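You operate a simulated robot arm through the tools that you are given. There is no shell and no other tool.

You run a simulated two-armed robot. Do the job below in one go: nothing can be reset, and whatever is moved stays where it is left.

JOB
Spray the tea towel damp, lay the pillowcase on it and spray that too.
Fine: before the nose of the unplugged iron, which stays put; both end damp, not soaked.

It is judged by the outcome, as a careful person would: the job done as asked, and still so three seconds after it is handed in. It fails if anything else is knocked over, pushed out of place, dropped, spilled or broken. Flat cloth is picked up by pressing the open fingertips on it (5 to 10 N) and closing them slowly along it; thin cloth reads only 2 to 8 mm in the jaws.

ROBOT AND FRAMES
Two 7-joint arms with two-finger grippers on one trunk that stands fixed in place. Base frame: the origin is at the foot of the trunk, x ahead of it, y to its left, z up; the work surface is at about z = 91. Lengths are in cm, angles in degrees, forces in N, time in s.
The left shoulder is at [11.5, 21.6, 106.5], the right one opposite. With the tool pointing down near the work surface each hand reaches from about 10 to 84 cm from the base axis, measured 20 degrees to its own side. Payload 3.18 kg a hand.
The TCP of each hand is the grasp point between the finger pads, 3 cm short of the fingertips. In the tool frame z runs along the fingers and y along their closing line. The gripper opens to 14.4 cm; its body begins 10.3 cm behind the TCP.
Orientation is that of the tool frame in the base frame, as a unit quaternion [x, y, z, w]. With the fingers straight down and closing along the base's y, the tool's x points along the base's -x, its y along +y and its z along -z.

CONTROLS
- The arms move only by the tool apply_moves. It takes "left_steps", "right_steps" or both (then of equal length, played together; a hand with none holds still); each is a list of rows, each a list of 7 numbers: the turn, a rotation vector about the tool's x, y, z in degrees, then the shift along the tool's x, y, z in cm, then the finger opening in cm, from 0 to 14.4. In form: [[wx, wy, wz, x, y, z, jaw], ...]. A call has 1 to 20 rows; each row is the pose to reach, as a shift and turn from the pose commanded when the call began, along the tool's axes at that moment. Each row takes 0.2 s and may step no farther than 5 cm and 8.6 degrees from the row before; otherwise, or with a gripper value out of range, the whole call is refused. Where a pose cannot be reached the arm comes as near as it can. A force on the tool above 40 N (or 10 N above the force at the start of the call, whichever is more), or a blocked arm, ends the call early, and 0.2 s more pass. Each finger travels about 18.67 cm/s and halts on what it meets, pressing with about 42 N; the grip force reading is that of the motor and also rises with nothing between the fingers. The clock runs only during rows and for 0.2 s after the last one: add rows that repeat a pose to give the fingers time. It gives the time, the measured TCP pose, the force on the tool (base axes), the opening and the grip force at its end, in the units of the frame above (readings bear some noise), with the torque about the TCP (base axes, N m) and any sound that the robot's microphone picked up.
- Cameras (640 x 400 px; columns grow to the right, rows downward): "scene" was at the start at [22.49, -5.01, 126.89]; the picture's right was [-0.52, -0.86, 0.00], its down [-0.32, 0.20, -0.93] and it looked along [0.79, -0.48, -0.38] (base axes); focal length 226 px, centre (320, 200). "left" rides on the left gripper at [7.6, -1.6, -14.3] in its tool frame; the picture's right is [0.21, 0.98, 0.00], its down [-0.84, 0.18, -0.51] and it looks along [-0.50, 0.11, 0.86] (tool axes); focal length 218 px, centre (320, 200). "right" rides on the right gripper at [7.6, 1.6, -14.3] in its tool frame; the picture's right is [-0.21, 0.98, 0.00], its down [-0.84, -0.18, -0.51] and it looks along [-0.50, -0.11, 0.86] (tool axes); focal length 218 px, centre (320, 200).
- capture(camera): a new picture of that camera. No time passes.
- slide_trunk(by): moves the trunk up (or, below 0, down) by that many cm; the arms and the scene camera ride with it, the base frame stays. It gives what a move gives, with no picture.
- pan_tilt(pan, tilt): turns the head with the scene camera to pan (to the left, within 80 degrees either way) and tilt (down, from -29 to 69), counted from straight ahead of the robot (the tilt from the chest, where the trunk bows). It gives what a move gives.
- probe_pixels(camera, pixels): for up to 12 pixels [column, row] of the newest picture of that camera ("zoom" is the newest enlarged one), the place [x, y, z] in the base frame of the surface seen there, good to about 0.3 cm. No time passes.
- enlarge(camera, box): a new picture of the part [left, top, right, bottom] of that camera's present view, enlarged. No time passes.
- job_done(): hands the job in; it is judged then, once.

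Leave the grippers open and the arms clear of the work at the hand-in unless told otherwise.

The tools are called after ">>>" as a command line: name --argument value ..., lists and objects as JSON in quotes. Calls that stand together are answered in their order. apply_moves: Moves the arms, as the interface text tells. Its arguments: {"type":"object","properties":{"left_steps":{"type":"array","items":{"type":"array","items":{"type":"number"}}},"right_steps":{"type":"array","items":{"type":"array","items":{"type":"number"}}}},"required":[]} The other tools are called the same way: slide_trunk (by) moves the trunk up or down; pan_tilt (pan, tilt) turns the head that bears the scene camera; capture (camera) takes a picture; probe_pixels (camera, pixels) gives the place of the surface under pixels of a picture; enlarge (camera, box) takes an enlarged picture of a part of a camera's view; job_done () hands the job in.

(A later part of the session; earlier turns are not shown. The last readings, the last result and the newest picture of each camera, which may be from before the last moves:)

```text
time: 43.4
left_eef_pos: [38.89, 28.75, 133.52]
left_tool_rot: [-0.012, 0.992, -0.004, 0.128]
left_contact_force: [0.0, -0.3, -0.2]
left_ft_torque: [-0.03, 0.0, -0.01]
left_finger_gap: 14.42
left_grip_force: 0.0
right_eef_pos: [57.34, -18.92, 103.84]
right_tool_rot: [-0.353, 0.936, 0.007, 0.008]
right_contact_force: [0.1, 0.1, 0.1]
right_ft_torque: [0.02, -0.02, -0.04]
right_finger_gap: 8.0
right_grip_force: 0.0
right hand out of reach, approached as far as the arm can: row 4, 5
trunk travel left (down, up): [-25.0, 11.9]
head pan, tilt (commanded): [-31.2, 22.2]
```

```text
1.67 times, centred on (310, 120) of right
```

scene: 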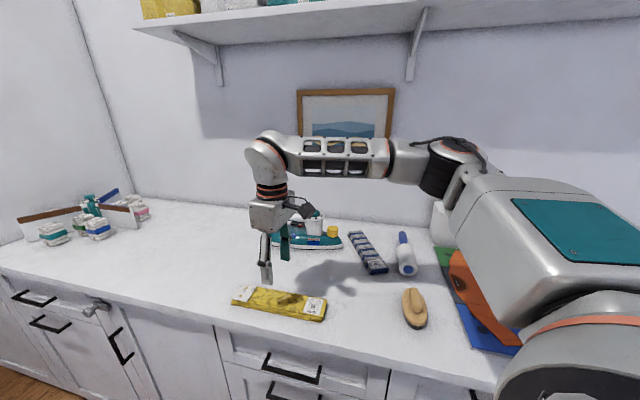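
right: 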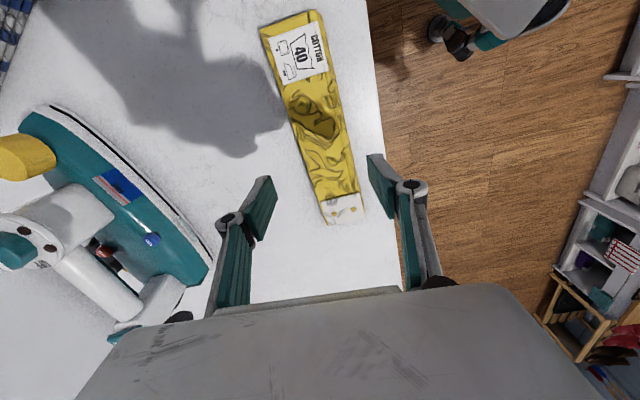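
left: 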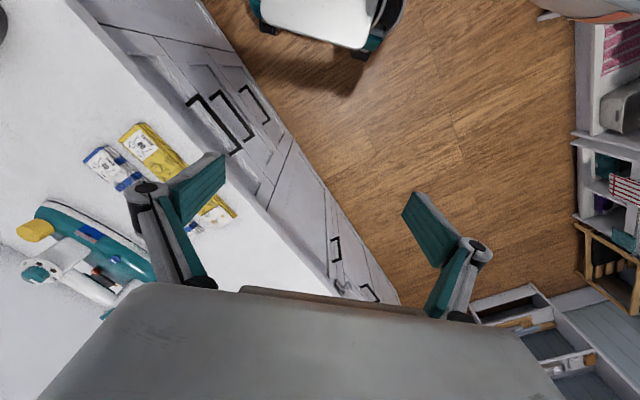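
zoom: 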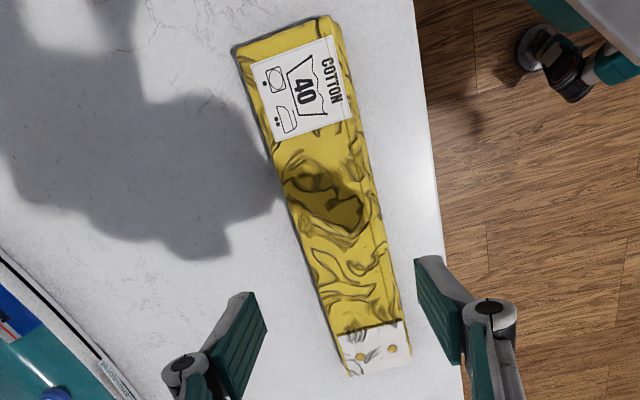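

The pillowcase's centre is (56.7,-18.6), angle 45.2°. I'll lower to z≈97.5 while completing the turn, fingers at 7.8 cm.

>>> apply_moves --right_steps '[[0, 0, -1, 0.1, 0.2, 2, 7.8], [0, 0, -2.5, 0.2, 0.45, 4, 7.8], [0, 0, -3.9, 0.27, 0.66, 6, 7.8], [0, 0, -3.9, 0.27, 0.66, 6.3, 7.8], [0, 0, -3.9, 0.27, 0.66, 6.3, 7.8]]'

>>> capture --camera "right"

>>> enlarge --camera "scene" --box '[200, 200, 360, 330]'

```text
time: 44.6
left_eef_pos: [38.79, 28.83, 133.66]
left_tool_rot: [-0.011, 0.992, -0.003, 0.128]
left_contact_force: [-0.1, 0.5, -0.5]
left_ft_torque: [0.01, -0.01, -0.02]
left_finger_gap: 14.4
left_grip_force: 0.1
right_eef_pos: [56.71, -18.57, 97.56]
right_tool_rot: [-0.384, 0.923, 0.007, 0.01]
right_contact_force: [0.0, 0.4, 0.5]
right_ft_torque: [0.01, 0.03, 0.01]
right_finger_gap: 7.82
right_grip_force: 0.2
trunk travel left (down, up): [-25.0, 11.9]
head pan, tilt (commanded): [-31.2, 22.2]
```

```text
taken
```

right: 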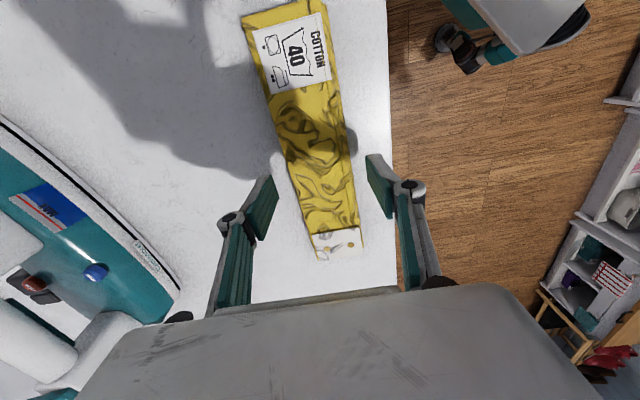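

```text
3.08 times, centred on (280, 265) of scene
```

zoom: 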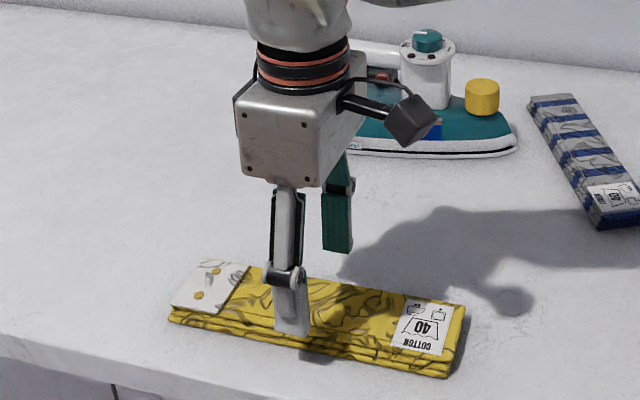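

Well centred. Lowering the last 3 cm and then closing slowly on the pillowcase.

>>> apply_moves --right_steps '[[0, 0, 0, 0, 0, 1, 7.8], [0, 0, 0, 0, 0, 2, 7.8], [0, 0, 0, 0, 0, 2.9, 7.8], [0, 0, 0, 0, 0, 2.9, 7.2], [0, 0, 0, 0, 0, 2.9, 6.6], [0, 0, 0, 0, 0, 2.9, 6.1], [0, 0, 0, 0, 0, 2.9, 5.6], [0, 0, 0, 0, 0, 2.9, 5.1], [0, 0, 0, 0, 0, 2.9, 4.6], [0, 0, 0, 0, 0, 2.9, 4.6]]'

>>> capture --camera "right"

>>> enlarge --camera "scene" --box '[200, 200, 360, 330]'

```text
time: 46.8
left_eef_pos: [38.84, 28.77, 133.49]
left_tool_rot: [-0.011, 0.992, -0.003, 0.129]
left_contact_force: [-0.2, 0.0, 0.3]
left_ft_torque: [0.04, -0.01, 0.03]
left_finger_gap: 14.38
left_grip_force: 0.1
right_eef_pos: [56.48, -18.93, 94.77]
right_tool_rot: [-0.384, 0.923, 0.008, 0.009]
right_contact_force: [-0.2, 0.9, 0.6]
right_ft_torque: [-0.03, 0.01, -0.01]
right_finger_gap: 5.9
right_grip_force: 42.0
right hand out of reach, approached as far as the arm can: row 1, 2, 3, 4, 5, 6, 7, 8, 9, 10
trunk travel left (down, up): [-25.0, 11.9]
head pan, tilt (commanded): [-31.2, 22.2]
```

```text
taken
```

right: 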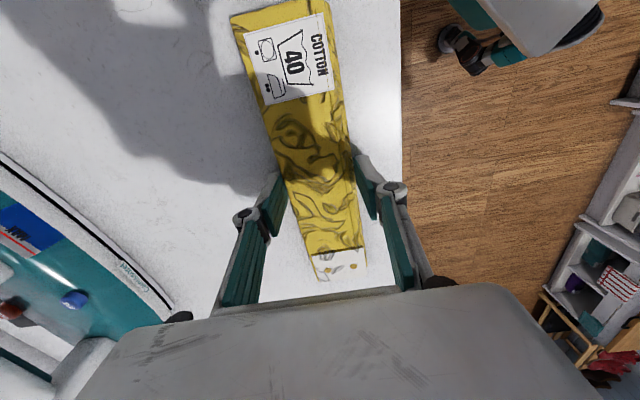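

```text
3.08 times, centred on (280, 265) of scene
```

zoom: 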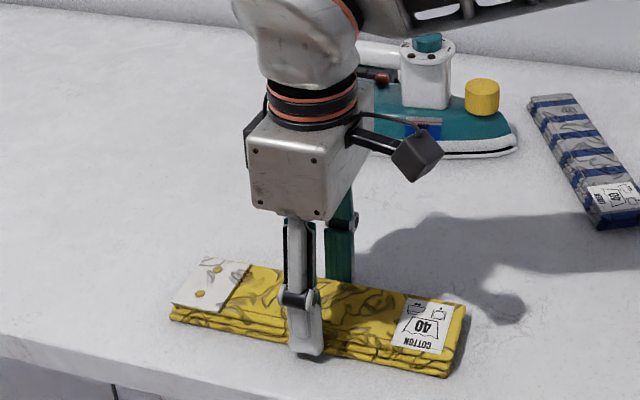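

Firm grip at 5.9 cm. Lifting the pillowcase straight up 11 cm, slowly first.

>>> apply_moves --right_steps '[[0, 0, 0, 0, 0, -0.7, 4.6], [0, 0, 0, 0, 0, -1.5, 4.6], [0, 0, 0, 0, 0, -3, 4.6], [0, 0, 0, 0, 0, -5, 4.6], [0, 0, 0, 0, 0, -7.5, 4.6], [0, 0, 0, 0, 0, -10, 4.6], [0, 0, 0, 0, 0, -11, 4.6]]'

>>> capture --camera "right"

>>> capture --camera "scene"

```text
time: 48.4
left_eef_pos: [38.98, 28.77, 133.59]
left_tool_rot: [-0.011, 0.992, -0.003, 0.128]
left_contact_force: [0.1, 0.5, 0.4]
left_ft_torque: [-0.02, -0.04, -0.02]
left_finger_gap: 14.41
left_grip_force: 0.1
right_eef_pos: [56.35, -19.41, 105.8]
right_tool_rot: [-0.384, 0.923, 0.006, 0.008]
right_contact_force: [0.1, 0.5, -0.5]
right_ft_torque: [-0.04, -0.01, 0.0]
right_finger_gap: 5.9
right_grip_force: 42.4
trunk travel left (down, up): [-25.0, 11.9]
head pan, tilt (commanded): [-31.2, 22.2]
```

```text
taken
```

right: 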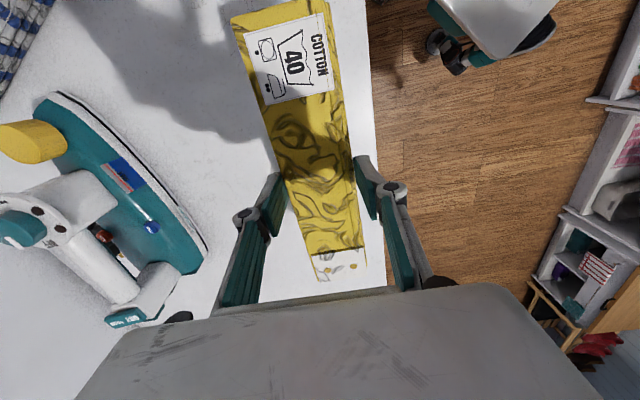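

```text
taken
```

scene: 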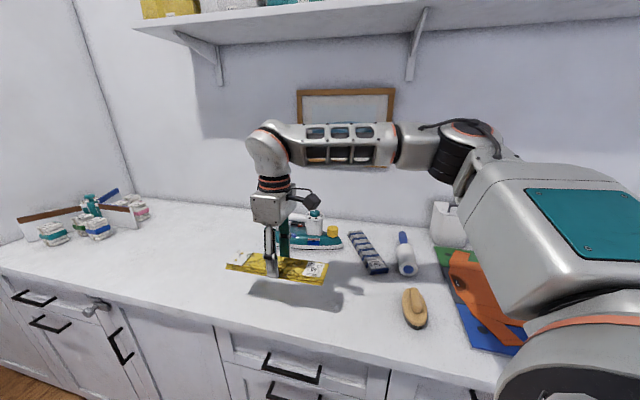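

Pillowcase held level. Before carrying it over I'll measure the towel's exact place in an enlarged scene view.

>>> enlarge --camera "scene" --box '[330, 215, 410, 285]'

```text
5.71 times, centred on (370, 250) of scene
```

zoom: 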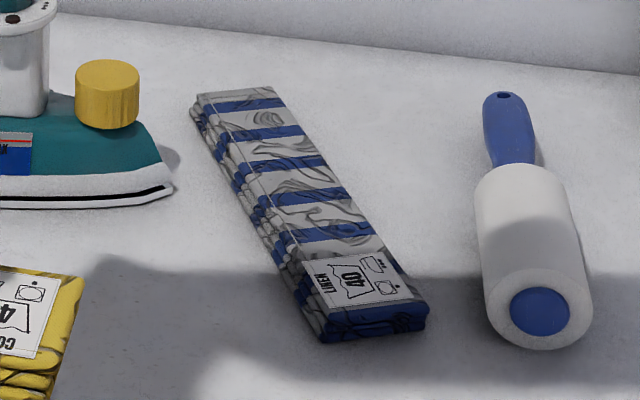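

>>> probe_pixels --camera "zoom" --pixels '[[200, 95], [270, 89], [322, 318], [424, 302], [295, 250], [370, 240], [232, 160], [308, 150], [365, 315], [235, 92], [172, 186], [505, 95]]'

```text
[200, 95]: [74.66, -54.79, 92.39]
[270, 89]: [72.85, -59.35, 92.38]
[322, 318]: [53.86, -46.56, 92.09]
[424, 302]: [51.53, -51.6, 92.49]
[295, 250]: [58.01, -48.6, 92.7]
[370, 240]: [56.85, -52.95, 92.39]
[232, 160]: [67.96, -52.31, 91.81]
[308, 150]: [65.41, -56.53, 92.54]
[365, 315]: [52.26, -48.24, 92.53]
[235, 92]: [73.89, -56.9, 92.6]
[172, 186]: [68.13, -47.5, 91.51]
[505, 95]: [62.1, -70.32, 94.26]
```

Towel centre is (63.2,-53.1) at -20.8°. I'll carry the pillowcase along the near side first, still parallel to the iron, to (54,-42) at z≈106, well clear of the dial.

>>> apply_moves --right_steps '[[0, 0, 1.5, 2.9, -2.4, 0, 4.6], [0, 0, 3, 5.9, -4.8, 0, 4.6], [0, 0, 5, 8.9, -7.1, 0, 4.6], [0, 0, 7, 11.8, -9.5, 0, 4.6], [0, 0, 9, 14.8, -11.9, 0, 4.6], [0, 0, 10, 17.7, -14.27, 0, 4.6], [0, 0, 10, 17.7, -14.27, 0, 4.6]]'

>>> capture --camera "right"

>>> capture --camera "scene"

```text
time: 50.0
left_eef_pos: [38.99, 28.81, 133.65]
left_tool_rot: [-0.011, 0.992, -0.004, 0.128]
left_contact_force: [0.6, -0.4, -1.3]
left_ft_torque: [-0.04, 0.02, 0.02]
left_finger_gap: 14.4
left_grip_force: 0.1
right_eef_pos: [54.14, -41.84, 105.41]
right_tool_rot: [-0.302, 0.953, 0.008, 0.008]
right_contact_force: [0.1, -0.1, -0.9]
right_ft_torque: [0.0, 0.02, 0.01]
right_finger_gap: 5.91
right_grip_force: 41.6
trunk travel left (down, up): [-25.0, 11.9]
head pan, tilt (commanded): [-31.2, 22.2]
```

```text
taken
```

right: 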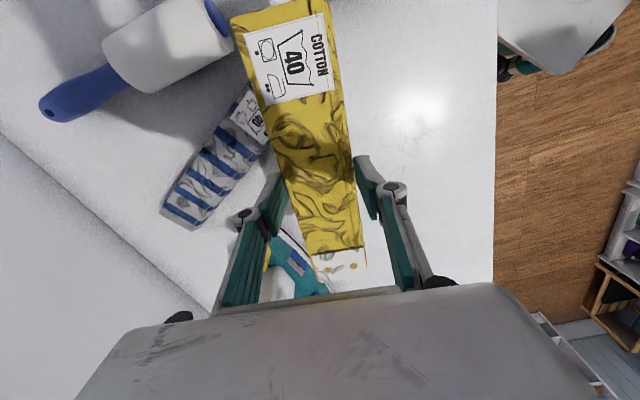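

```text
taken
```

scene: 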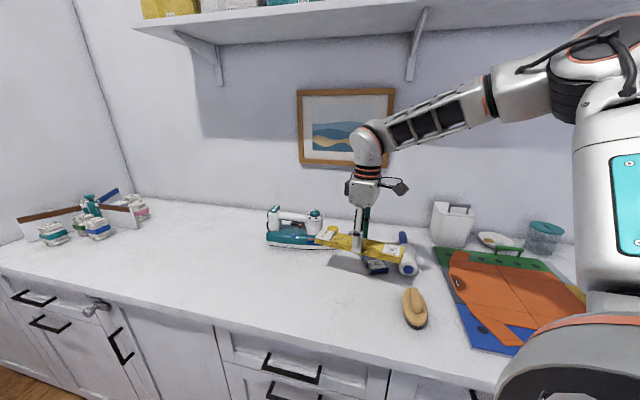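

Held well. Now on to before the nose: first (57,-48) at 10°, then (62.8,-53) at -20.8°, keeping z≈105.5.

>>> apply_moves --right_steps '[[0, 0, 6, 0.3, -1.7, -0.2, 4.6], [0, 0, 12, 0.6, -3.4, -0.4, 4.6], [0, 0, 19, 0.9, -5.1, -0.5, 4.6], [0, 0, 25, 1.2, -6.7, -0.5, 4.6], [0, 0, 33, 0.7, -8.5, -0.4, 4.6], [0, 0, 41, 0.2, -10.4, -0.2, 4.6], [0, 0, 49, -0.2, -12.2, 0, 4.6], [0, 0, 56, -0.68, -14.06, 0, 4.6], [0, 0, 56, -0.68, -14.06, 0, 4.6]]'

>>> capture --camera "right"

>>> capture --camera "scene"

```text
time: 52.0
left_eef_pos: [38.82, 28.82, 133.55]
left_tool_rot: [-0.011, 0.992, -0.004, 0.128]
left_contact_force: [0.0, -0.1, -0.6]
left_ft_torque: [0.01, 0.04, 0.0]
left_finger_gap: 14.4
left_grip_force: 0.1
right_eef_pos: [62.5, -52.97, 105.3]
right_tool_rot: [0.182, 0.983, 0.011, 0.004]
right_contact_force: [0.7, -0.2, -1.1]
right_ft_torque: [0.0, -0.02, -0.03]
right_finger_gap: 5.91
right_grip_force: 42.1
trunk travel left (down, up): [-25.0, 11.9]
head pan, tilt (commanded): [-31.2, 22.2]
```

```text
taken
```

right: 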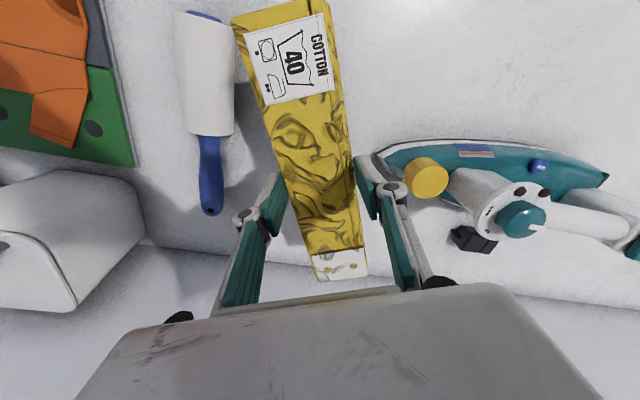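

```text
taken
```

scene: 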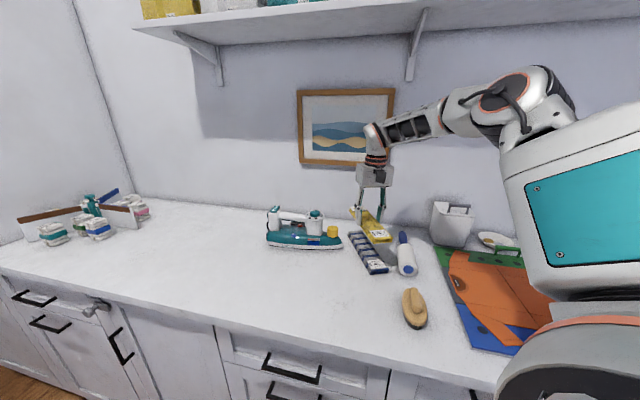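

In place above the towel at (62.5,-53.0,105.3), -21°, everything in reach. I'll lower to z≈98, about 1.5 cm above contact, and check alignment.

>>> apply_moves --right_steps '[[0, 0, 0, -0.1, 0, 2, 4.6], [0, 0, 0, -0.2, 0, 4, 4.6], [0, 0, 0, -0.28, 0.05, 5.7, 4.6], [0, 0, 0, -0.28, 0.05, 7.2, 4.6], [0, 0, 0, -0.28, 0.05, 7.2, 4.6]]'

>>> enlarge --camera "scene" --box '[320, 200, 420, 290]'

>>> capture --camera "right"

```text
time: 53.2
left_eef_pos: [38.96, 28.72, 133.7]
left_tool_rot: [-0.012, 0.992, -0.004, 0.128]
left_contact_force: [-0.6, -0.5, 0.1]
left_ft_torque: [0.0, 0.02, -0.02]
left_finger_gap: 14.41
left_grip_force: 0.0
right_eef_pos: [62.8, -52.94, 98.0]
right_tool_rot: [0.18, 0.984, 0.012, 0.003]
right_contact_force: [-0.2, -0.7, -1.2]
right_ft_torque: [0.02, 0.01, 0.03]
right_finger_gap: 5.89
right_grip_force: 42.1
trunk travel left (down, up): [-25.0, 11.9]
head pan, tilt (commanded): [-31.2, 22.2]
```

```text
4.44 times, centred on (370, 245) of scene
```

zoom: 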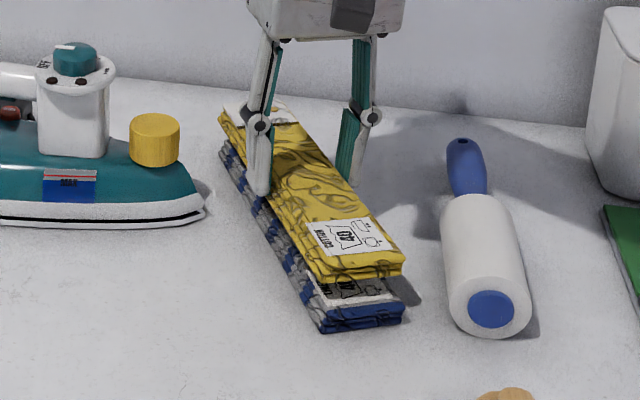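

```text
taken
```

right: 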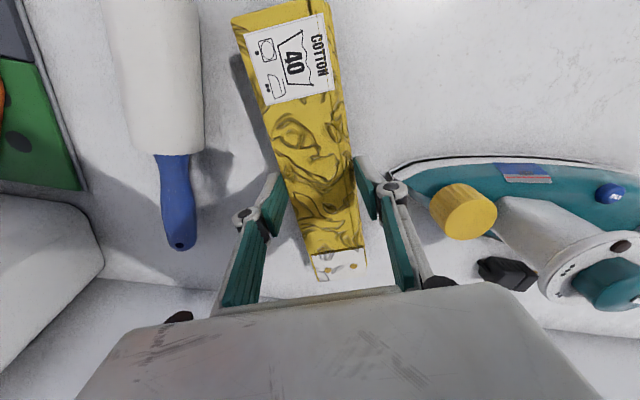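

I'll measure the pillowcase's corners now against the towel's (near end (53.9,-46.6)/(51.5,-51.6), far end (74.7,-54.8)/(72.9,-59.4)).

>>> enlarge --camera "scene" --box '[320, 200, 420, 290]'

>>> probe_pixels --camera "zoom" --pixels '[[316, 266], [400, 254], [223, 114], [294, 118], [270, 190], [345, 180], [362, 272], [300, 240], [380, 230]]'

```text
4.44 times, centred on (370, 245) of scene
```

zoom: 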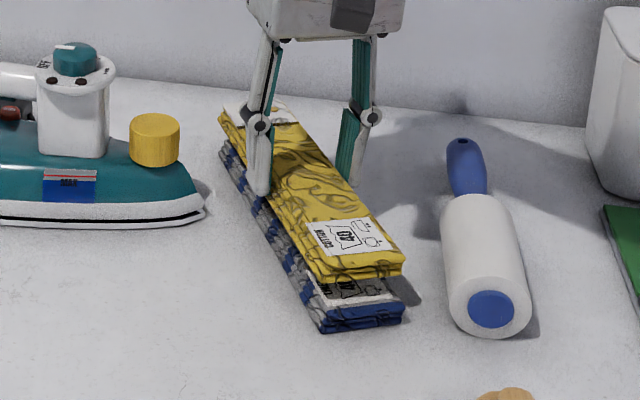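

```text
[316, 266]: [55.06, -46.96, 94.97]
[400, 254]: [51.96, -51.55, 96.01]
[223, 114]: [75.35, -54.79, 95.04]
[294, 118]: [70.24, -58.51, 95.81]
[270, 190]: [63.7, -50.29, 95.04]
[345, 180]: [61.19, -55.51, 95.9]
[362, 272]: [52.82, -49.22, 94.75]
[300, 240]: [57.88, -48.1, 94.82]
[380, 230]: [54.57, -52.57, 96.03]
```

The pillowcase lines up across to within 0.3 cm and is about 0.5 cm too far along; I'll correct that and lower the last 1.5 cm onto the towel.

>>> apply_moves --right_steps '[[0, 0, 0, 0.5, 0, 0.3, 4.6], [0, 0, 0, 0.5, 0, 0.8, 4.6], [0, 0, 0, 0.5, 0, 1.2, 4.6], [0, 0, 0, 0.5, 0, 1.5, 4.6], [0, 0, 0, 0.5, 0, 1.5, 4.6]]'

>>> enlarge --camera "scene" --box '[320, 200, 420, 290]'

```text
time: 54.4
left_eef_pos: [38.85, 28.69, 133.68]
left_tool_rot: [-0.011, 0.992, -0.004, 0.128]
left_contact_force: [-0.5, 0.0, 0.3]
left_ft_torque: [0.02, 0.02, 0.02]
left_finger_gap: 14.37
left_grip_force: 0.0
right_eef_pos: [62.71, -53.08, 96.81]
right_tool_rot: [0.179, 0.984, 0.013, 0.005]
right_contact_force: [-0.2, 1.4, 9.3]
right_ft_torque: [-0.73, -1.14, 0.0]
right_finger_gap: 5.92
right_grip_force: 41.6
right hand out of reach, approached as far as the arm can: row 1, 2, 3, 4, 5
trunk travel left (down, up): [-25.0, 11.9]
head pan, tilt (commanded): [-31.2, 22.2]
```

```text
4.44 times, centred on (370, 245) of scene
```

zoom: 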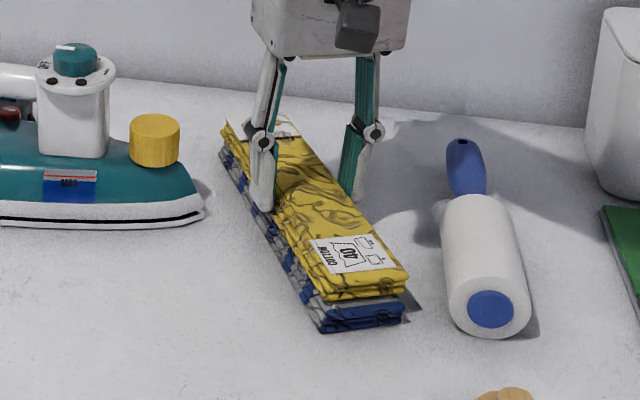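

It rests on the towel (9.3 N). I'll ease off 0.2 cm, open the fingers gently, and rise.

>>> apply_moves --right_steps '[[0, 0, 0, 0, 0, -0.15, 4.6], [0, 0, 0, 0, 0, -0.2, 5.8], [0, 0, 0, 0, 0, -0.2, 6.4], [0, 0, 0, 0, 0, -0.2, 7.0], [0, 0, 0, 0, 0, -0.2, 7.6], [0, 0, 0, 0, 0, -0.2, 7.6], [0, 0, 0, 0, 0, -1.5, 7.6], [0, 0, 0, 0, 0, -4, 7.6], [0, 0, 0, 0, 0, -7, 7.6], [0, 0, 0, 0, 0, -9, 7.6]]'

>>> enlarge --camera "scene" --box '[310, 200, 420, 290]'

>>> capture --camera "right"

```text
time: 56.6
left_eef_pos: [38.92, 28.72, 133.4]
left_tool_rot: [-0.011, 0.992, -0.004, 0.128]
left_contact_force: [-0.3, -1.3, -0.1]
left_ft_torque: [0.03, -0.02, 0.01]
left_finger_gap: 14.4
left_grip_force: 0.0
right_eef_pos: [62.48, -53.21, 105.75]
right_tool_rot: [0.181, 0.983, 0.009, 0.004]
right_contact_force: [0.0, 0.4, 1.2]
right_ft_torque: [0.01, 0.01, 0.02]
right_finger_gap: 7.61
right_grip_force: 0.0
trunk travel left (down, up): [-25.0, 11.9]
head pan, tilt (commanded): [-31.2, 22.2]
```

```text
4.44 times, centred on (365, 245) of scene
```

zoom: 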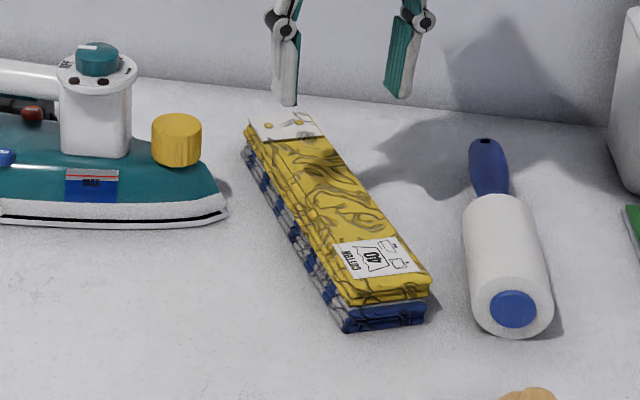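

```text
taken
```

right: 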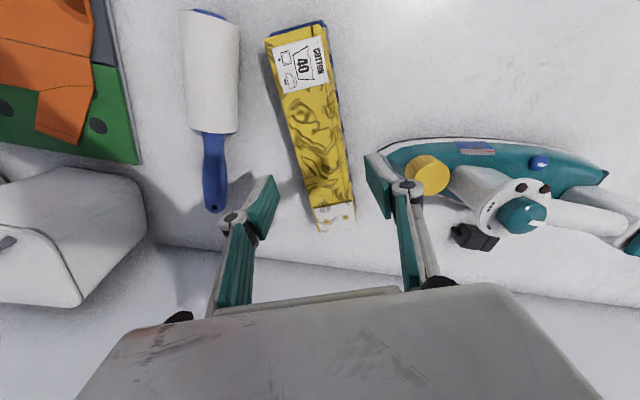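

The pillowcase lies squarely on the towel, edges aligned. Now I'll go back to the button the same way: over (62.5,-36) at z≈111, turned to 17°, fingers closed.

>>> apply_moves --right_steps '[[0, 0, -6, 2.29, 1.8, -1, 7], [0, 0, -12, 4.77, 4.07, -2, 5.5], [0, 0, -19, 6.3, 6.69, -3, 4], [0, 0, -25, 6.9, 9.67, -4, 2], [0, 0, -32, 6.58, 13.0, -5, 0], [0, 0, -38, 6.25, 16.35, -5.5, 0], [0, 0, -38, 6.25, 16.35, -5.5, 0]]'

```text
time: 58.2
left_eef_pos: [38.86, 28.85, 133.6]
left_tool_rot: [-0.012, 0.992, -0.003, 0.128]
left_contact_force: [0.0, 0.7, 1.0]
left_ft_torque: [-0.01, 0.01, -0.03]
left_finger_gap: 14.41
left_grip_force: 0.0
right_eef_pos: [62.45, -35.92, 111.52]
right_tool_rot: [-0.15, 0.989, 0.009, 0.007]
right_contact_force: [-0.6, -0.7, 0.1]
right_ft_torque: [0.04, -0.01, -0.02]
right_finger_gap: 0.03
right_grip_force: 30.6
trunk travel left (down, up): [-25.0, 11.9]
head pan, tilt (commanded): [-31.2, 22.2]
```

At (62.5,-35.9,111.5), 17°. Leaning the hand back 20° as before.

>>> apply_moves --right_steps '[[0, -7, 0, 0, 0, 0, 0], [0, -14, 0, 0, 0, 0, 0], [0, -19.5, 0, 0, 0, 0, 0], [0, -19.5, 0, 0, 0, 0, 0]]'

```text
time: 59.2
left_eef_pos: [39.08, 28.82, 133.45]
left_tool_rot: [-0.011, 0.992, -0.004, 0.128]
left_contact_force: [0.6, 0.7, -0.9]
left_ft_torque: [-0.01, 0.02, 0.03]
left_finger_gap: 14.39
left_grip_force: 0.1
right_eef_pos: [62.53, -35.87, 111.36]
right_tool_rot: [-0.145, 0.973, 0.034, 0.174]
right_contact_force: [0.3, 0.2, -0.6]
right_ft_torque: [-0.01, 0.03, -0.02]
right_finger_gap: 0.0
right_grip_force: 30.7
trunk travel left (down, up): [-25.0, 11.9]
head pan, tilt (commanded): [-31.2, 22.2]
```

Now level over to above the button at (75.2,-32.7,112).

>>> apply_moves --right_steps '[[0, 0, 0, -3.1, -0.17, 1.0, 0], [0, 0, 0, -6.2, -0.34, 2.0, 0], [0, 0, 0, -9.3, -0.5, 3.0, 0], [0, 0, 0, -12.4, -0.68, 3.98, 0], [0, 0, 0, -12.4, -0.68, 3.98, 0]]'

>>> capture --camera "right"

```text
time: 60.4
left_eef_pos: [38.75, 28.69, 133.62]
left_tool_rot: [-0.012, 0.992, -0.004, 0.129]
left_contact_force: [-0.2, 0.2, 0.4]
left_ft_torque: [-0.03, -0.05, 0.01]
left_finger_gap: 14.42
left_grip_force: 0.0
right_eef_pos: [74.78, -32.8, 112.11]
right_tool_rot: [-0.144, 0.973, 0.033, 0.175]
right_contact_force: [-0.3, -0.2, 0.7]
right_ft_torque: [-0.01, -0.02, -0.01]
right_finger_gap: 0.02
right_grip_force: 31.0
trunk travel left (down, up): [-25.0, 11.9]
head pan, tilt (commanded): [-31.2, 22.2]
```

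```text
taken
```

right: 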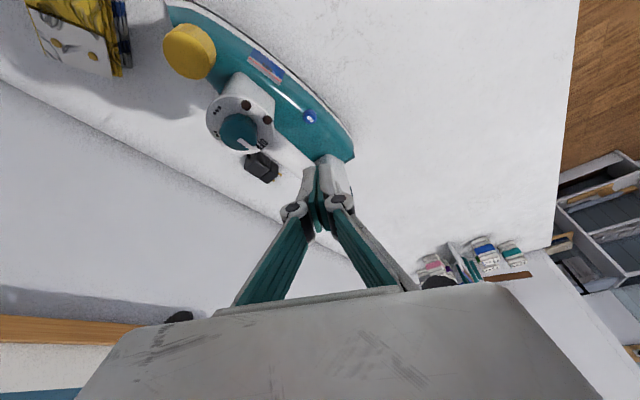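

Descending to about 2.5 cm above the press depth.

>>> apply_moves --right_steps '[[0, 0, 0, 0.45, -0.05, 2.5, 0], [0, 0, 0, 0.9, -0.1, 5, 0], [0, 0, 0, 1.4, -0.15, 7.5, 0], [0, 0, 0, 1.97, -0.21, 10.5, 0], [0, 0, 0, 1.97, -0.21, 10.5, 0]]'

>>> enlarge --camera "scene" --box '[270, 205, 326, 245]'

>>> enlarge --camera "right" --box '[270, 120, 370, 190]'

```text
time: 61.6
left_eef_pos: [38.82, 28.72, 133.64]
left_tool_rot: [-0.012, 0.992, -0.003, 0.128]
left_contact_force: [-0.9, -0.1, -0.6]
left_ft_torque: [-0.01, -0.04, 0.0]
left_finger_gap: 14.39
left_grip_force: 0.0
right_eef_pos: [76.77, -32.24, 101.61]
right_tool_rot: [-0.145, 0.973, 0.034, 0.174]
right_contact_force: [0.3, -0.1, -0.6]
right_ft_torque: [-0.01, -0.03, 0.0]
right_finger_gap: 0.0
right_grip_force: 31.0
trunk travel left (down, up): [-25.0, 11.9]
head pan, tilt (commanded): [-31.2, 22.2]
```

```text
10.00 times, centred on (298, 225) of scene
```

zoom: 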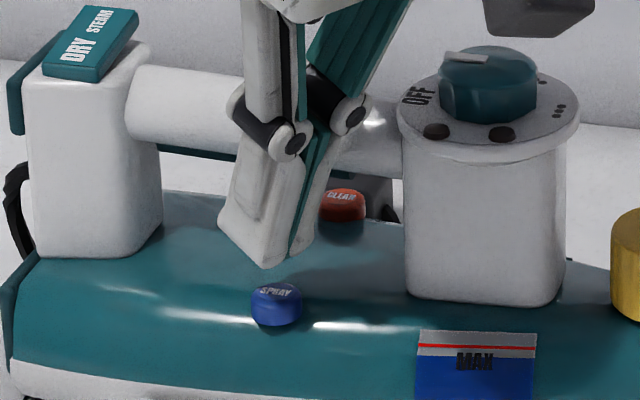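

```text
5.71 times, centred on (320, 155) of right
```

zoom: 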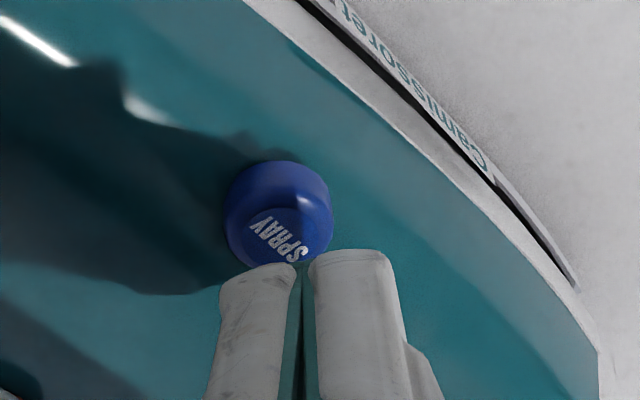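

The tips are aligned above the SPRAY button. One press: down 2.6 cm to the same depth as before (TCP z≈99.0) and straight back up.

>>> apply_moves --right_steps '[[0, 0, 0, 0.51, 0, 1.09, 0], [0, 0, 0, 0.88, 0.01, 1.8, 0], [0, 0, 0, 1.01, 0.02, 2.18, 0], [0, 0, 0, 1.08, 0.02, 2.37, 0], [0, 0, 0, 1.08, 0.02, 2.37, 0], [0, 0, 0, 0.88, 0.01, 1.8, 0], [0, 0, 0, 0.65, 0, 1.2, 0], [0, 0, 0, 0.51, 0, 0.8, 0]]'

>>> enlarge --camera "scene" --box '[260, 200, 420, 290]'

>>> enlarge --camera "scene" --box '[330, 215, 410, 285]'

```text
time: 63.4
left_eef_pos: [38.89, 28.81, 133.58]
left_tool_rot: [-0.011, 0.992, -0.003, 0.128]
left_contact_force: [0.6, 0.3, 0.1]
left_ft_torque: [-0.01, 0.04, 0.0]
left_finger_gap: 14.39
left_grip_force: 0.0
right_eef_pos: [76.66, -32.19, 100.54]
right_tool_rot: [-0.145, 0.974, 0.033, 0.173]
right_contact_force: [-0.9, 0.4, 0.4]
right_ft_torque: [0.01, -0.01, 0.02]
right_finger_gap: 0.0
right_grip_force: 31.1
trunk travel left (down, up): [-25.0, 11.9]
head pan, tilt (commanded): [-31.2, 22.2]
heard: click
```

```text
4.00 times, centred on (340, 245) of scene
```

zoom: 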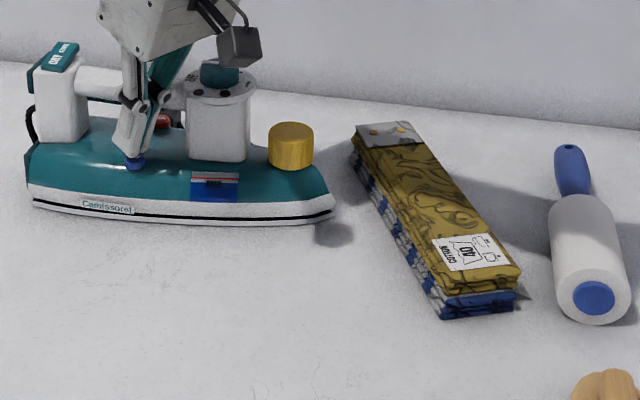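

```text
5.71 times, centred on (370, 250) of scene
```

zoom: 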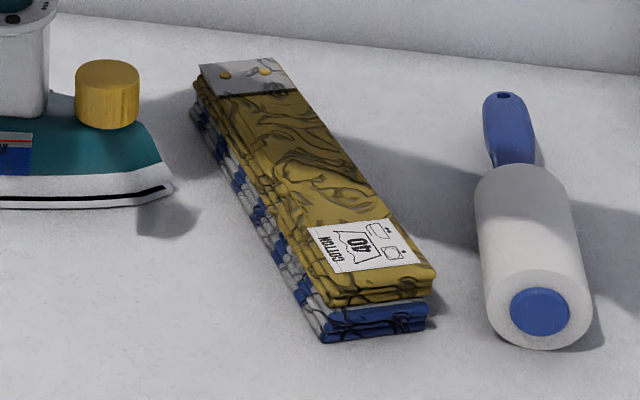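

A click again, and the pillowcase has darkened to damp. The towel's visible side looks somewhat lighter than before, though, so I'll zoom in on it to see whether it is still damp.

>>> enlarge --camera "scene" --box '[364, 255, 392, 277]'

>>> enlarge --camera "scene" --box '[345, 225, 375, 260]'

>>> capture --camera "right"

```text
16.00 times, centred on (378, 266) of scene
```

zoom: 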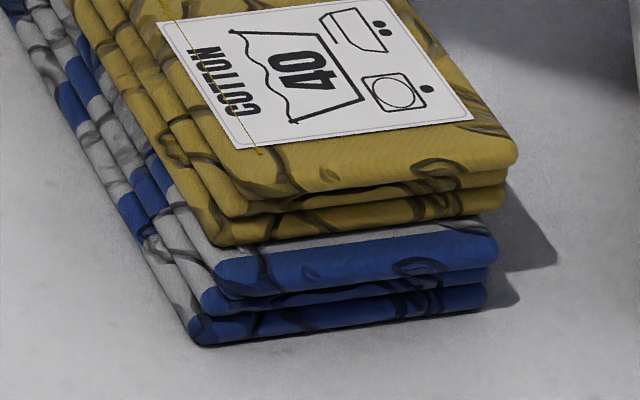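

```text
11.43 times, centred on (360, 242) of scene
```

zoom: 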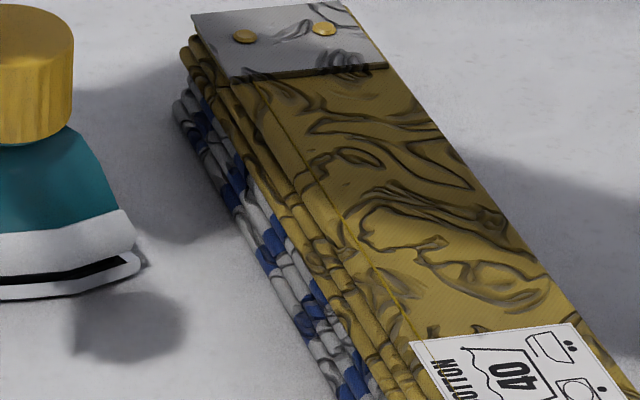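

```text
taken
```

right: 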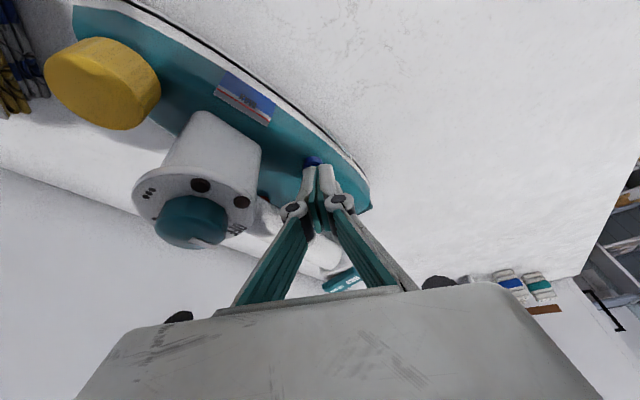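

The towel's white stripes are nearly as light as the table again: the cloth seems to dry with time (it was sprayed 25 s ago). I need to know how fast. I'll lift the hand away from the button (needed anyway) and then compare both cloths' colour after a few seconds.

>>> apply_moves --right_steps '[[0, 0, 0, -0.87, 0.04, -2.34, 0], [0, 0, 0, -1.91, 0.09, -5.14, 0], [0, 0, 0, -1.17, 0.72, -8.6, 0], [0, 0, 0, 2.34, 0.96, -10.97, 0], [0, 0, 0, 6.33, 0.7, -12.46, 0]]'

>>> enlarge --camera "scene" --box '[364, 255, 392, 277]'

>>> enlarge --camera "scene" --box '[330, 215, 410, 285]'

```text
time: 64.6
left_eef_pos: [38.7, 28.74, 133.78]
left_tool_rot: [-0.01, 0.992, -0.004, 0.129]
left_contact_force: [-1.1, 0.2, 0.0]
left_ft_torque: [0.01, -0.02, 0.02]
left_finger_gap: 14.42
left_grip_force: 0.1
right_eef_pos: [66.58, -34.77, 110.12]
right_tool_rot: [-0.144, 0.974, 0.034, 0.174]
right_contact_force: [-0.4, -0.5, 0.1]
right_ft_torque: [0.01, -0.03, 0.01]
right_finger_gap: 0.0
right_grip_force: 30.5
trunk travel left (down, up): [-25.0, 11.9]
head pan, tilt (commanded): [-31.2, 22.2]
```

```text
16.00 times, centred on (378, 266) of scene
```

zoom: 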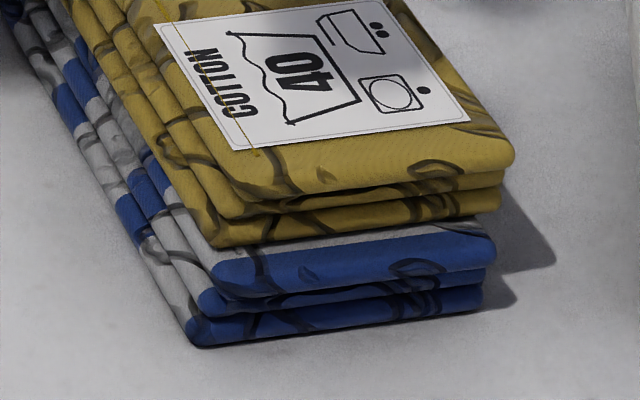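

```text
5.71 times, centred on (370, 250) of scene
```

zoom: 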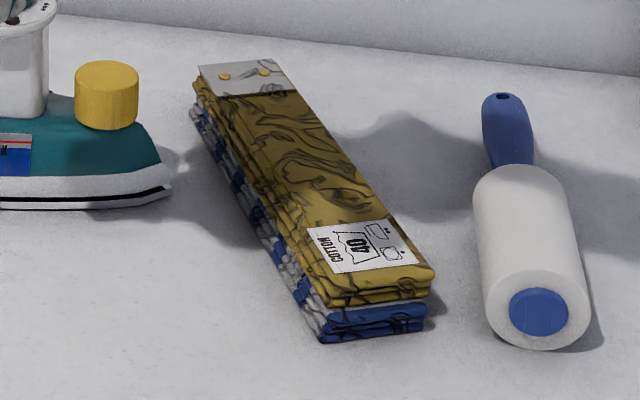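

The pillowcase already looks a shade lighter too. The towel was evidently drying while I worked, so I'll redo it faster: lay the pillowcase aside close by, spray the towel afresh, relay the pillowcase, spray it and hand in at once. First I'll lower the trunk 5 cm, which suits the low placing poses better.

>>> slide_trunk --by -5

>>> enlarge --camera "scene" --box '[330, 215, 410, 285]'

```text
time: 65.5
left_eef_pos: [38.67, 28.7, 128.67]
left_tool_rot: [-0.011, 0.991, -0.004, 0.131]
left_contact_force: [-0.3, 0.2, 0.9]
left_ft_torque: [0.03, -0.06, 0.01]
left_finger_gap: 14.41
left_grip_force: 0.2
right_eef_pos: [66.55, -34.79, 105.36]
right_tool_rot: [-0.145, 0.973, 0.034, 0.176]
right_contact_force: [-0.2, 0.5, 0.1]
right_ft_torque: [0.02, -0.02, 0.0]
right_finger_gap: 0.03
right_grip_force: 31.0
trunk travel left (down, up): [-20.0, 16.9]
head pan, tilt (commanded): [-31.2, 22.2]
```

```text
5.71 times, centred on (370, 250) of scene
```

zoom: 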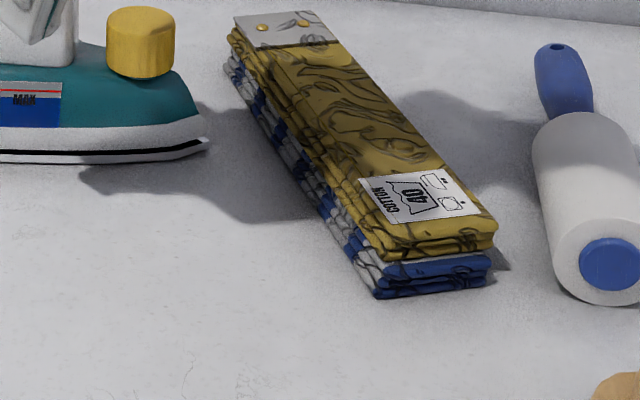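

I'll look at the cloth end closely again to judge its colour now, out of the arm's shadow.

>>> enlarge --camera "scene" --box '[374, 245, 402, 270]'

>>> capture --camera "scene"

```text
16.00 times, centred on (388, 258) of scene
```

zoom: 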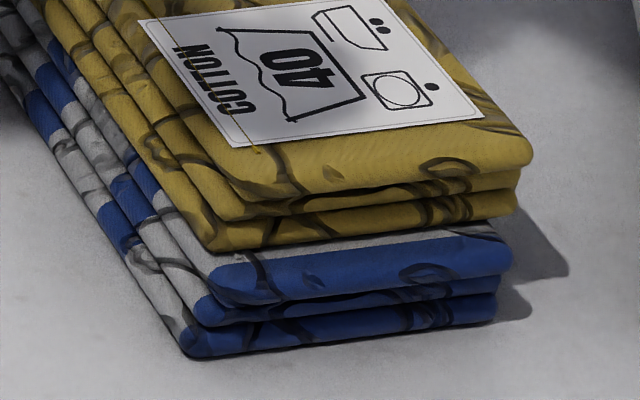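

```text
taken
```

scene: 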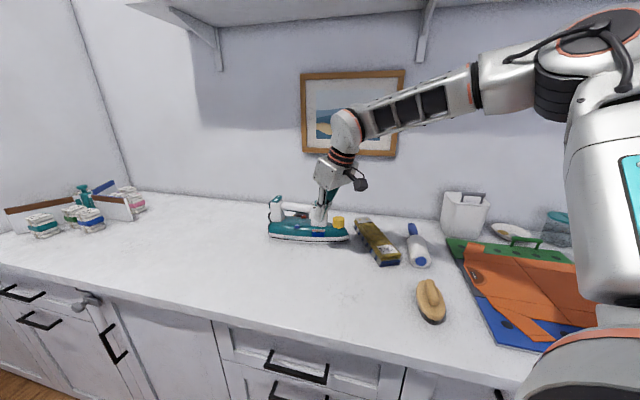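

Both cloths are still darker than dry, but the towel is clearly fading. I'll do the faster second round. First: straighten the hand and move back beside the iron with the fingers opening.

>>> apply_moves --right_steps '[[0, 7, 0, 1.5, -0.45, -1.3, 2.5], [0, 14, 0, 3.0, -0.9, -2.6, 5], [0, 19.8, 0, 4.59, -1.37, -3.88, 7.8], [0, 19.8, 0, 4.59, -1.37, -3.88, 7.8]]'

```text
time: 66.5
left_eef_pos: [38.93, 28.76, 128.46]
left_tool_rot: [-0.013, 0.992, -0.003, 0.129]
left_contact_force: [-0.8, 0.2, 0.6]
left_ft_torque: [0.02, -0.02, 0.01]
left_finger_gap: 14.42
left_grip_force: 0.1
right_eef_pos: [61.72, -37.77, 107.16]
right_tool_rot: [-0.149, 0.989, 0.008, 0.003]
right_contact_force: [0.6, 1.1, -0.1]
right_ft_torque: [0.0, -0.01, -0.02]
right_finger_gap: 7.82
right_grip_force: 0.1
trunk travel left (down, up): [-20.0, 16.9]
head pan, tilt (commanded): [-31.2, 22.2]
```

Now over to above the stack at (62.75,-53.1), turned to -21°.

>>> apply_moves --right_steps '[[0, 0, 7.6, 2.17, -1.95, 0.2, 7.8], [0, 0, 15.2, 4.15, -5.0, 0.5, 7.8], [0, 0, 22.8, 5.18, -8.35, 0.8, 7.8], [0, 0, 30.4, 4.63, -11.66, 1.2, 7.8], [0, 0, 38, 3.52, -14.96, 1.7, 7.8], [0, 0, 38, 3.52, -14.96, 1.7, 7.8]]'

>>> capture --camera "right"

>>> enlarge --camera "scene" --box '[340, 205, 420, 275]'

```text
time: 67.9
left_eef_pos: [38.86, 28.75, 128.6]
left_tool_rot: [-0.013, 0.992, -0.003, 0.129]
left_contact_force: [0.2, 0.5, 0.0]
left_ft_torque: [0.03, -0.03, -0.03]
left_finger_gap: 14.38
left_grip_force: 0.0
right_eef_pos: [62.78, -53.1, 105.26]
right_tool_rot: [0.182, 0.983, 0.009, 0.001]
right_contact_force: [-0.1, 0.2, 0.2]
right_ft_torque: [-0.02, 0.01, -0.01]
right_finger_gap: 7.8
right_grip_force: 0.0
trunk travel left (down, up): [-20.0, 16.9]
head pan, tilt (commanded): [-31.2, 22.2]
```

```text
taken
```

right: 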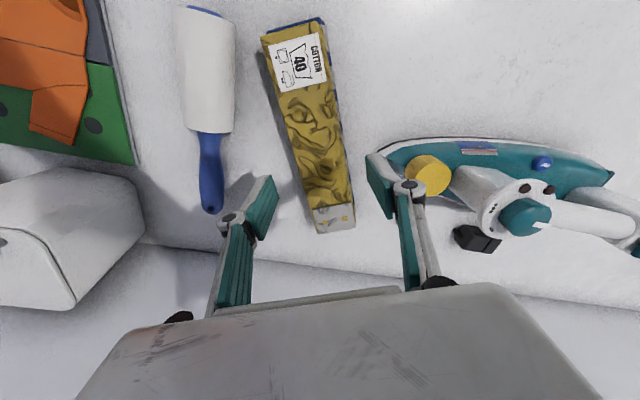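

```text
5.71 times, centred on (380, 240) of scene
```

zoom: 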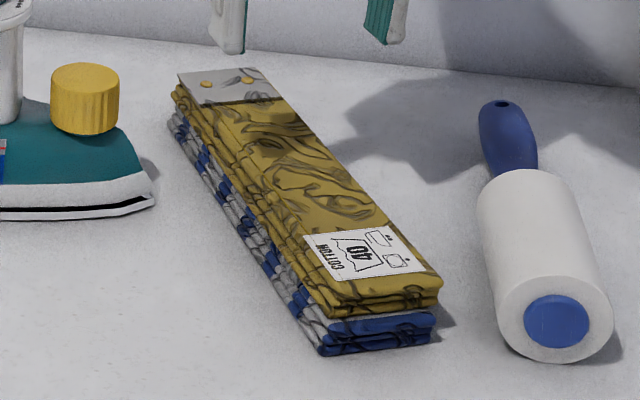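

Same view as before the spray at t=56.6: the pillowcase is visibly darker than then. To learn the drying rate I'll simply hold still here for 4 s and take the same picture again.

>>> apply_moves --right_steps '[[0, 0, 0, 0, 0, 0, 7.8], [0, 0, 0, 0, 0, 0, 7.8], [0, 0, 0, 0, 0, 0, 7.8], [0, 0, 0, 0, 0, 0, 7.8], [0, 0, 0, 0, 0, 0, 7.8], [0, 0, 0, 0, 0, 0, 7.8], [0, 0, 0, 0, 0, 0, 7.8], [0, 0, 0, 0, 0, 0, 7.8], [0, 0, 0, 0, 0, 0, 7.8], [0, 0, 0, 0, 0, 0, 7.8], [0, 0, 0, 0, 0, 0, 7.8], [0, 0, 0, 0, 0, 0, 7.8], [0, 0, 0, 0, 0, 0, 7.8], [0, 0, 0, 0, 0, 0, 7.8], [0, 0, 0, 0, 0, 0, 7.8], [0, 0, 0, 0, 0, 0, 7.8], [0, 0, 0, 0, 0, 0, 7.8], [0, 0, 0, 0, 0, 0, 7.8], [0, 0, 0, 0, 0, 0, 7.8], [0, 0, 0, 0, 0, 0, 7.8]]'

>>> capture --camera "right"

>>> enlarge --camera "scene" --box '[340, 205, 420, 275]'

```text
time: 72.1
left_eef_pos: [38.85, 28.78, 128.44]
left_tool_rot: [-0.012, 0.992, -0.004, 0.128]
left_contact_force: [-0.9, -0.7, 0.0]
left_ft_torque: [0.0, 0.0, 0.02]
left_finger_gap: 14.41
left_grip_force: 0.1
right_eef_pos: [62.78, -53.21, 105.1]
right_tool_rot: [0.182, 0.983, 0.009, 0.001]
right_contact_force: [-1.3, 0.6, 0.4]
right_ft_torque: [0.0, 0.02, -0.03]
right_finger_gap: 7.85
right_grip_force: 0.1
trunk travel left (down, up): [-20.0, 16.9]
head pan, tilt (commanded): [-31.2, 22.2]
```

```text
taken
```

right: 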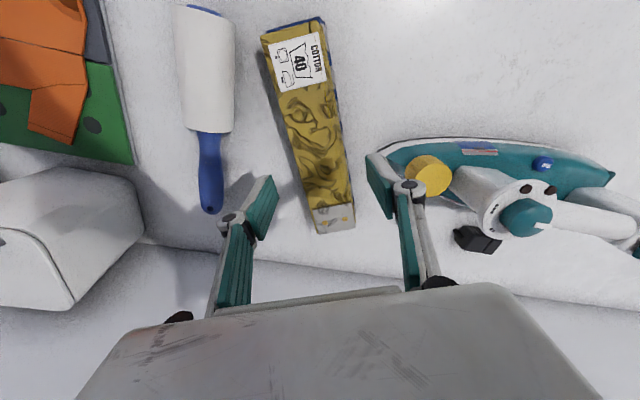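

```text
5.71 times, centred on (380, 240) of scene
```

zoom: 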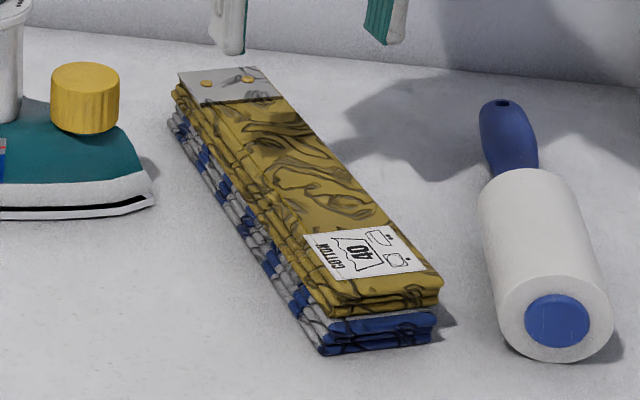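

Drying is slow but real (a slight lightening in 4 s). I'll carry on with the plan: lower onto the pillowcase and grip it, leaving the towel in place.

>>> apply_moves --right_steps '[[0, 0, 0, 0, 0, 3, 7.8], [0, 0, 0, 0, 0, 6, 7.8], [0, 0, 0, 0, 0, 8, 7.8], [0, 0, 0, 0, 0, 8.6, 7.8], [0, 0, 0, 0, 0, 8.6, 7.0], [0, 0, 0, 0, 0, 8.6, 6.2], [0, 0, 0, 0, 0, 8.6, 5.4], [0, 0, 0, 0, 0, 8.6, 4.6], [0, 0, 0, 0, 0, 8.6, 4.6]]'

>>> enlarge --camera "scene" --box '[340, 205, 420, 275]'

```text
time: 74.1
left_eef_pos: [38.82, 28.66, 128.54]
left_tool_rot: [-0.012, 0.991, -0.003, 0.13]
left_contact_force: [1.3, 0.4, 0.1]
left_ft_torque: [0.02, 0.0, 0.0]
left_finger_gap: 14.44
left_grip_force: 0.0
right_eef_pos: [62.8, -52.97, 96.55]
right_tool_rot: [0.181, 0.983, 0.009, 0.001]
right_contact_force: [0.1, 0.0, -0.4]
right_ft_torque: [-0.02, -0.05, -0.01]
right_finger_gap: 5.9
right_grip_force: 42.2
trunk travel left (down, up): [-20.0, 16.9]
head pan, tilt (commanded): [-31.2, 22.2]
```

```text
5.71 times, centred on (380, 240) of scene
```

zoom: 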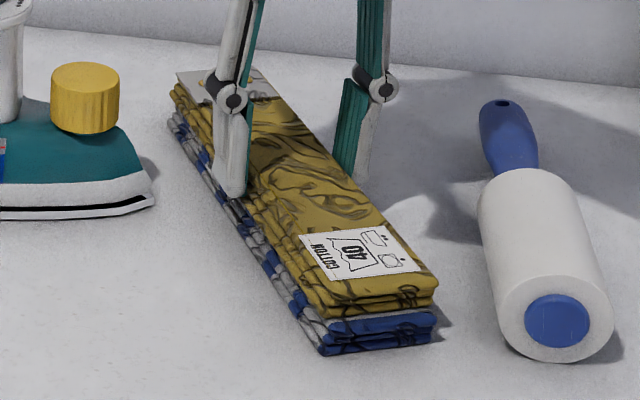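

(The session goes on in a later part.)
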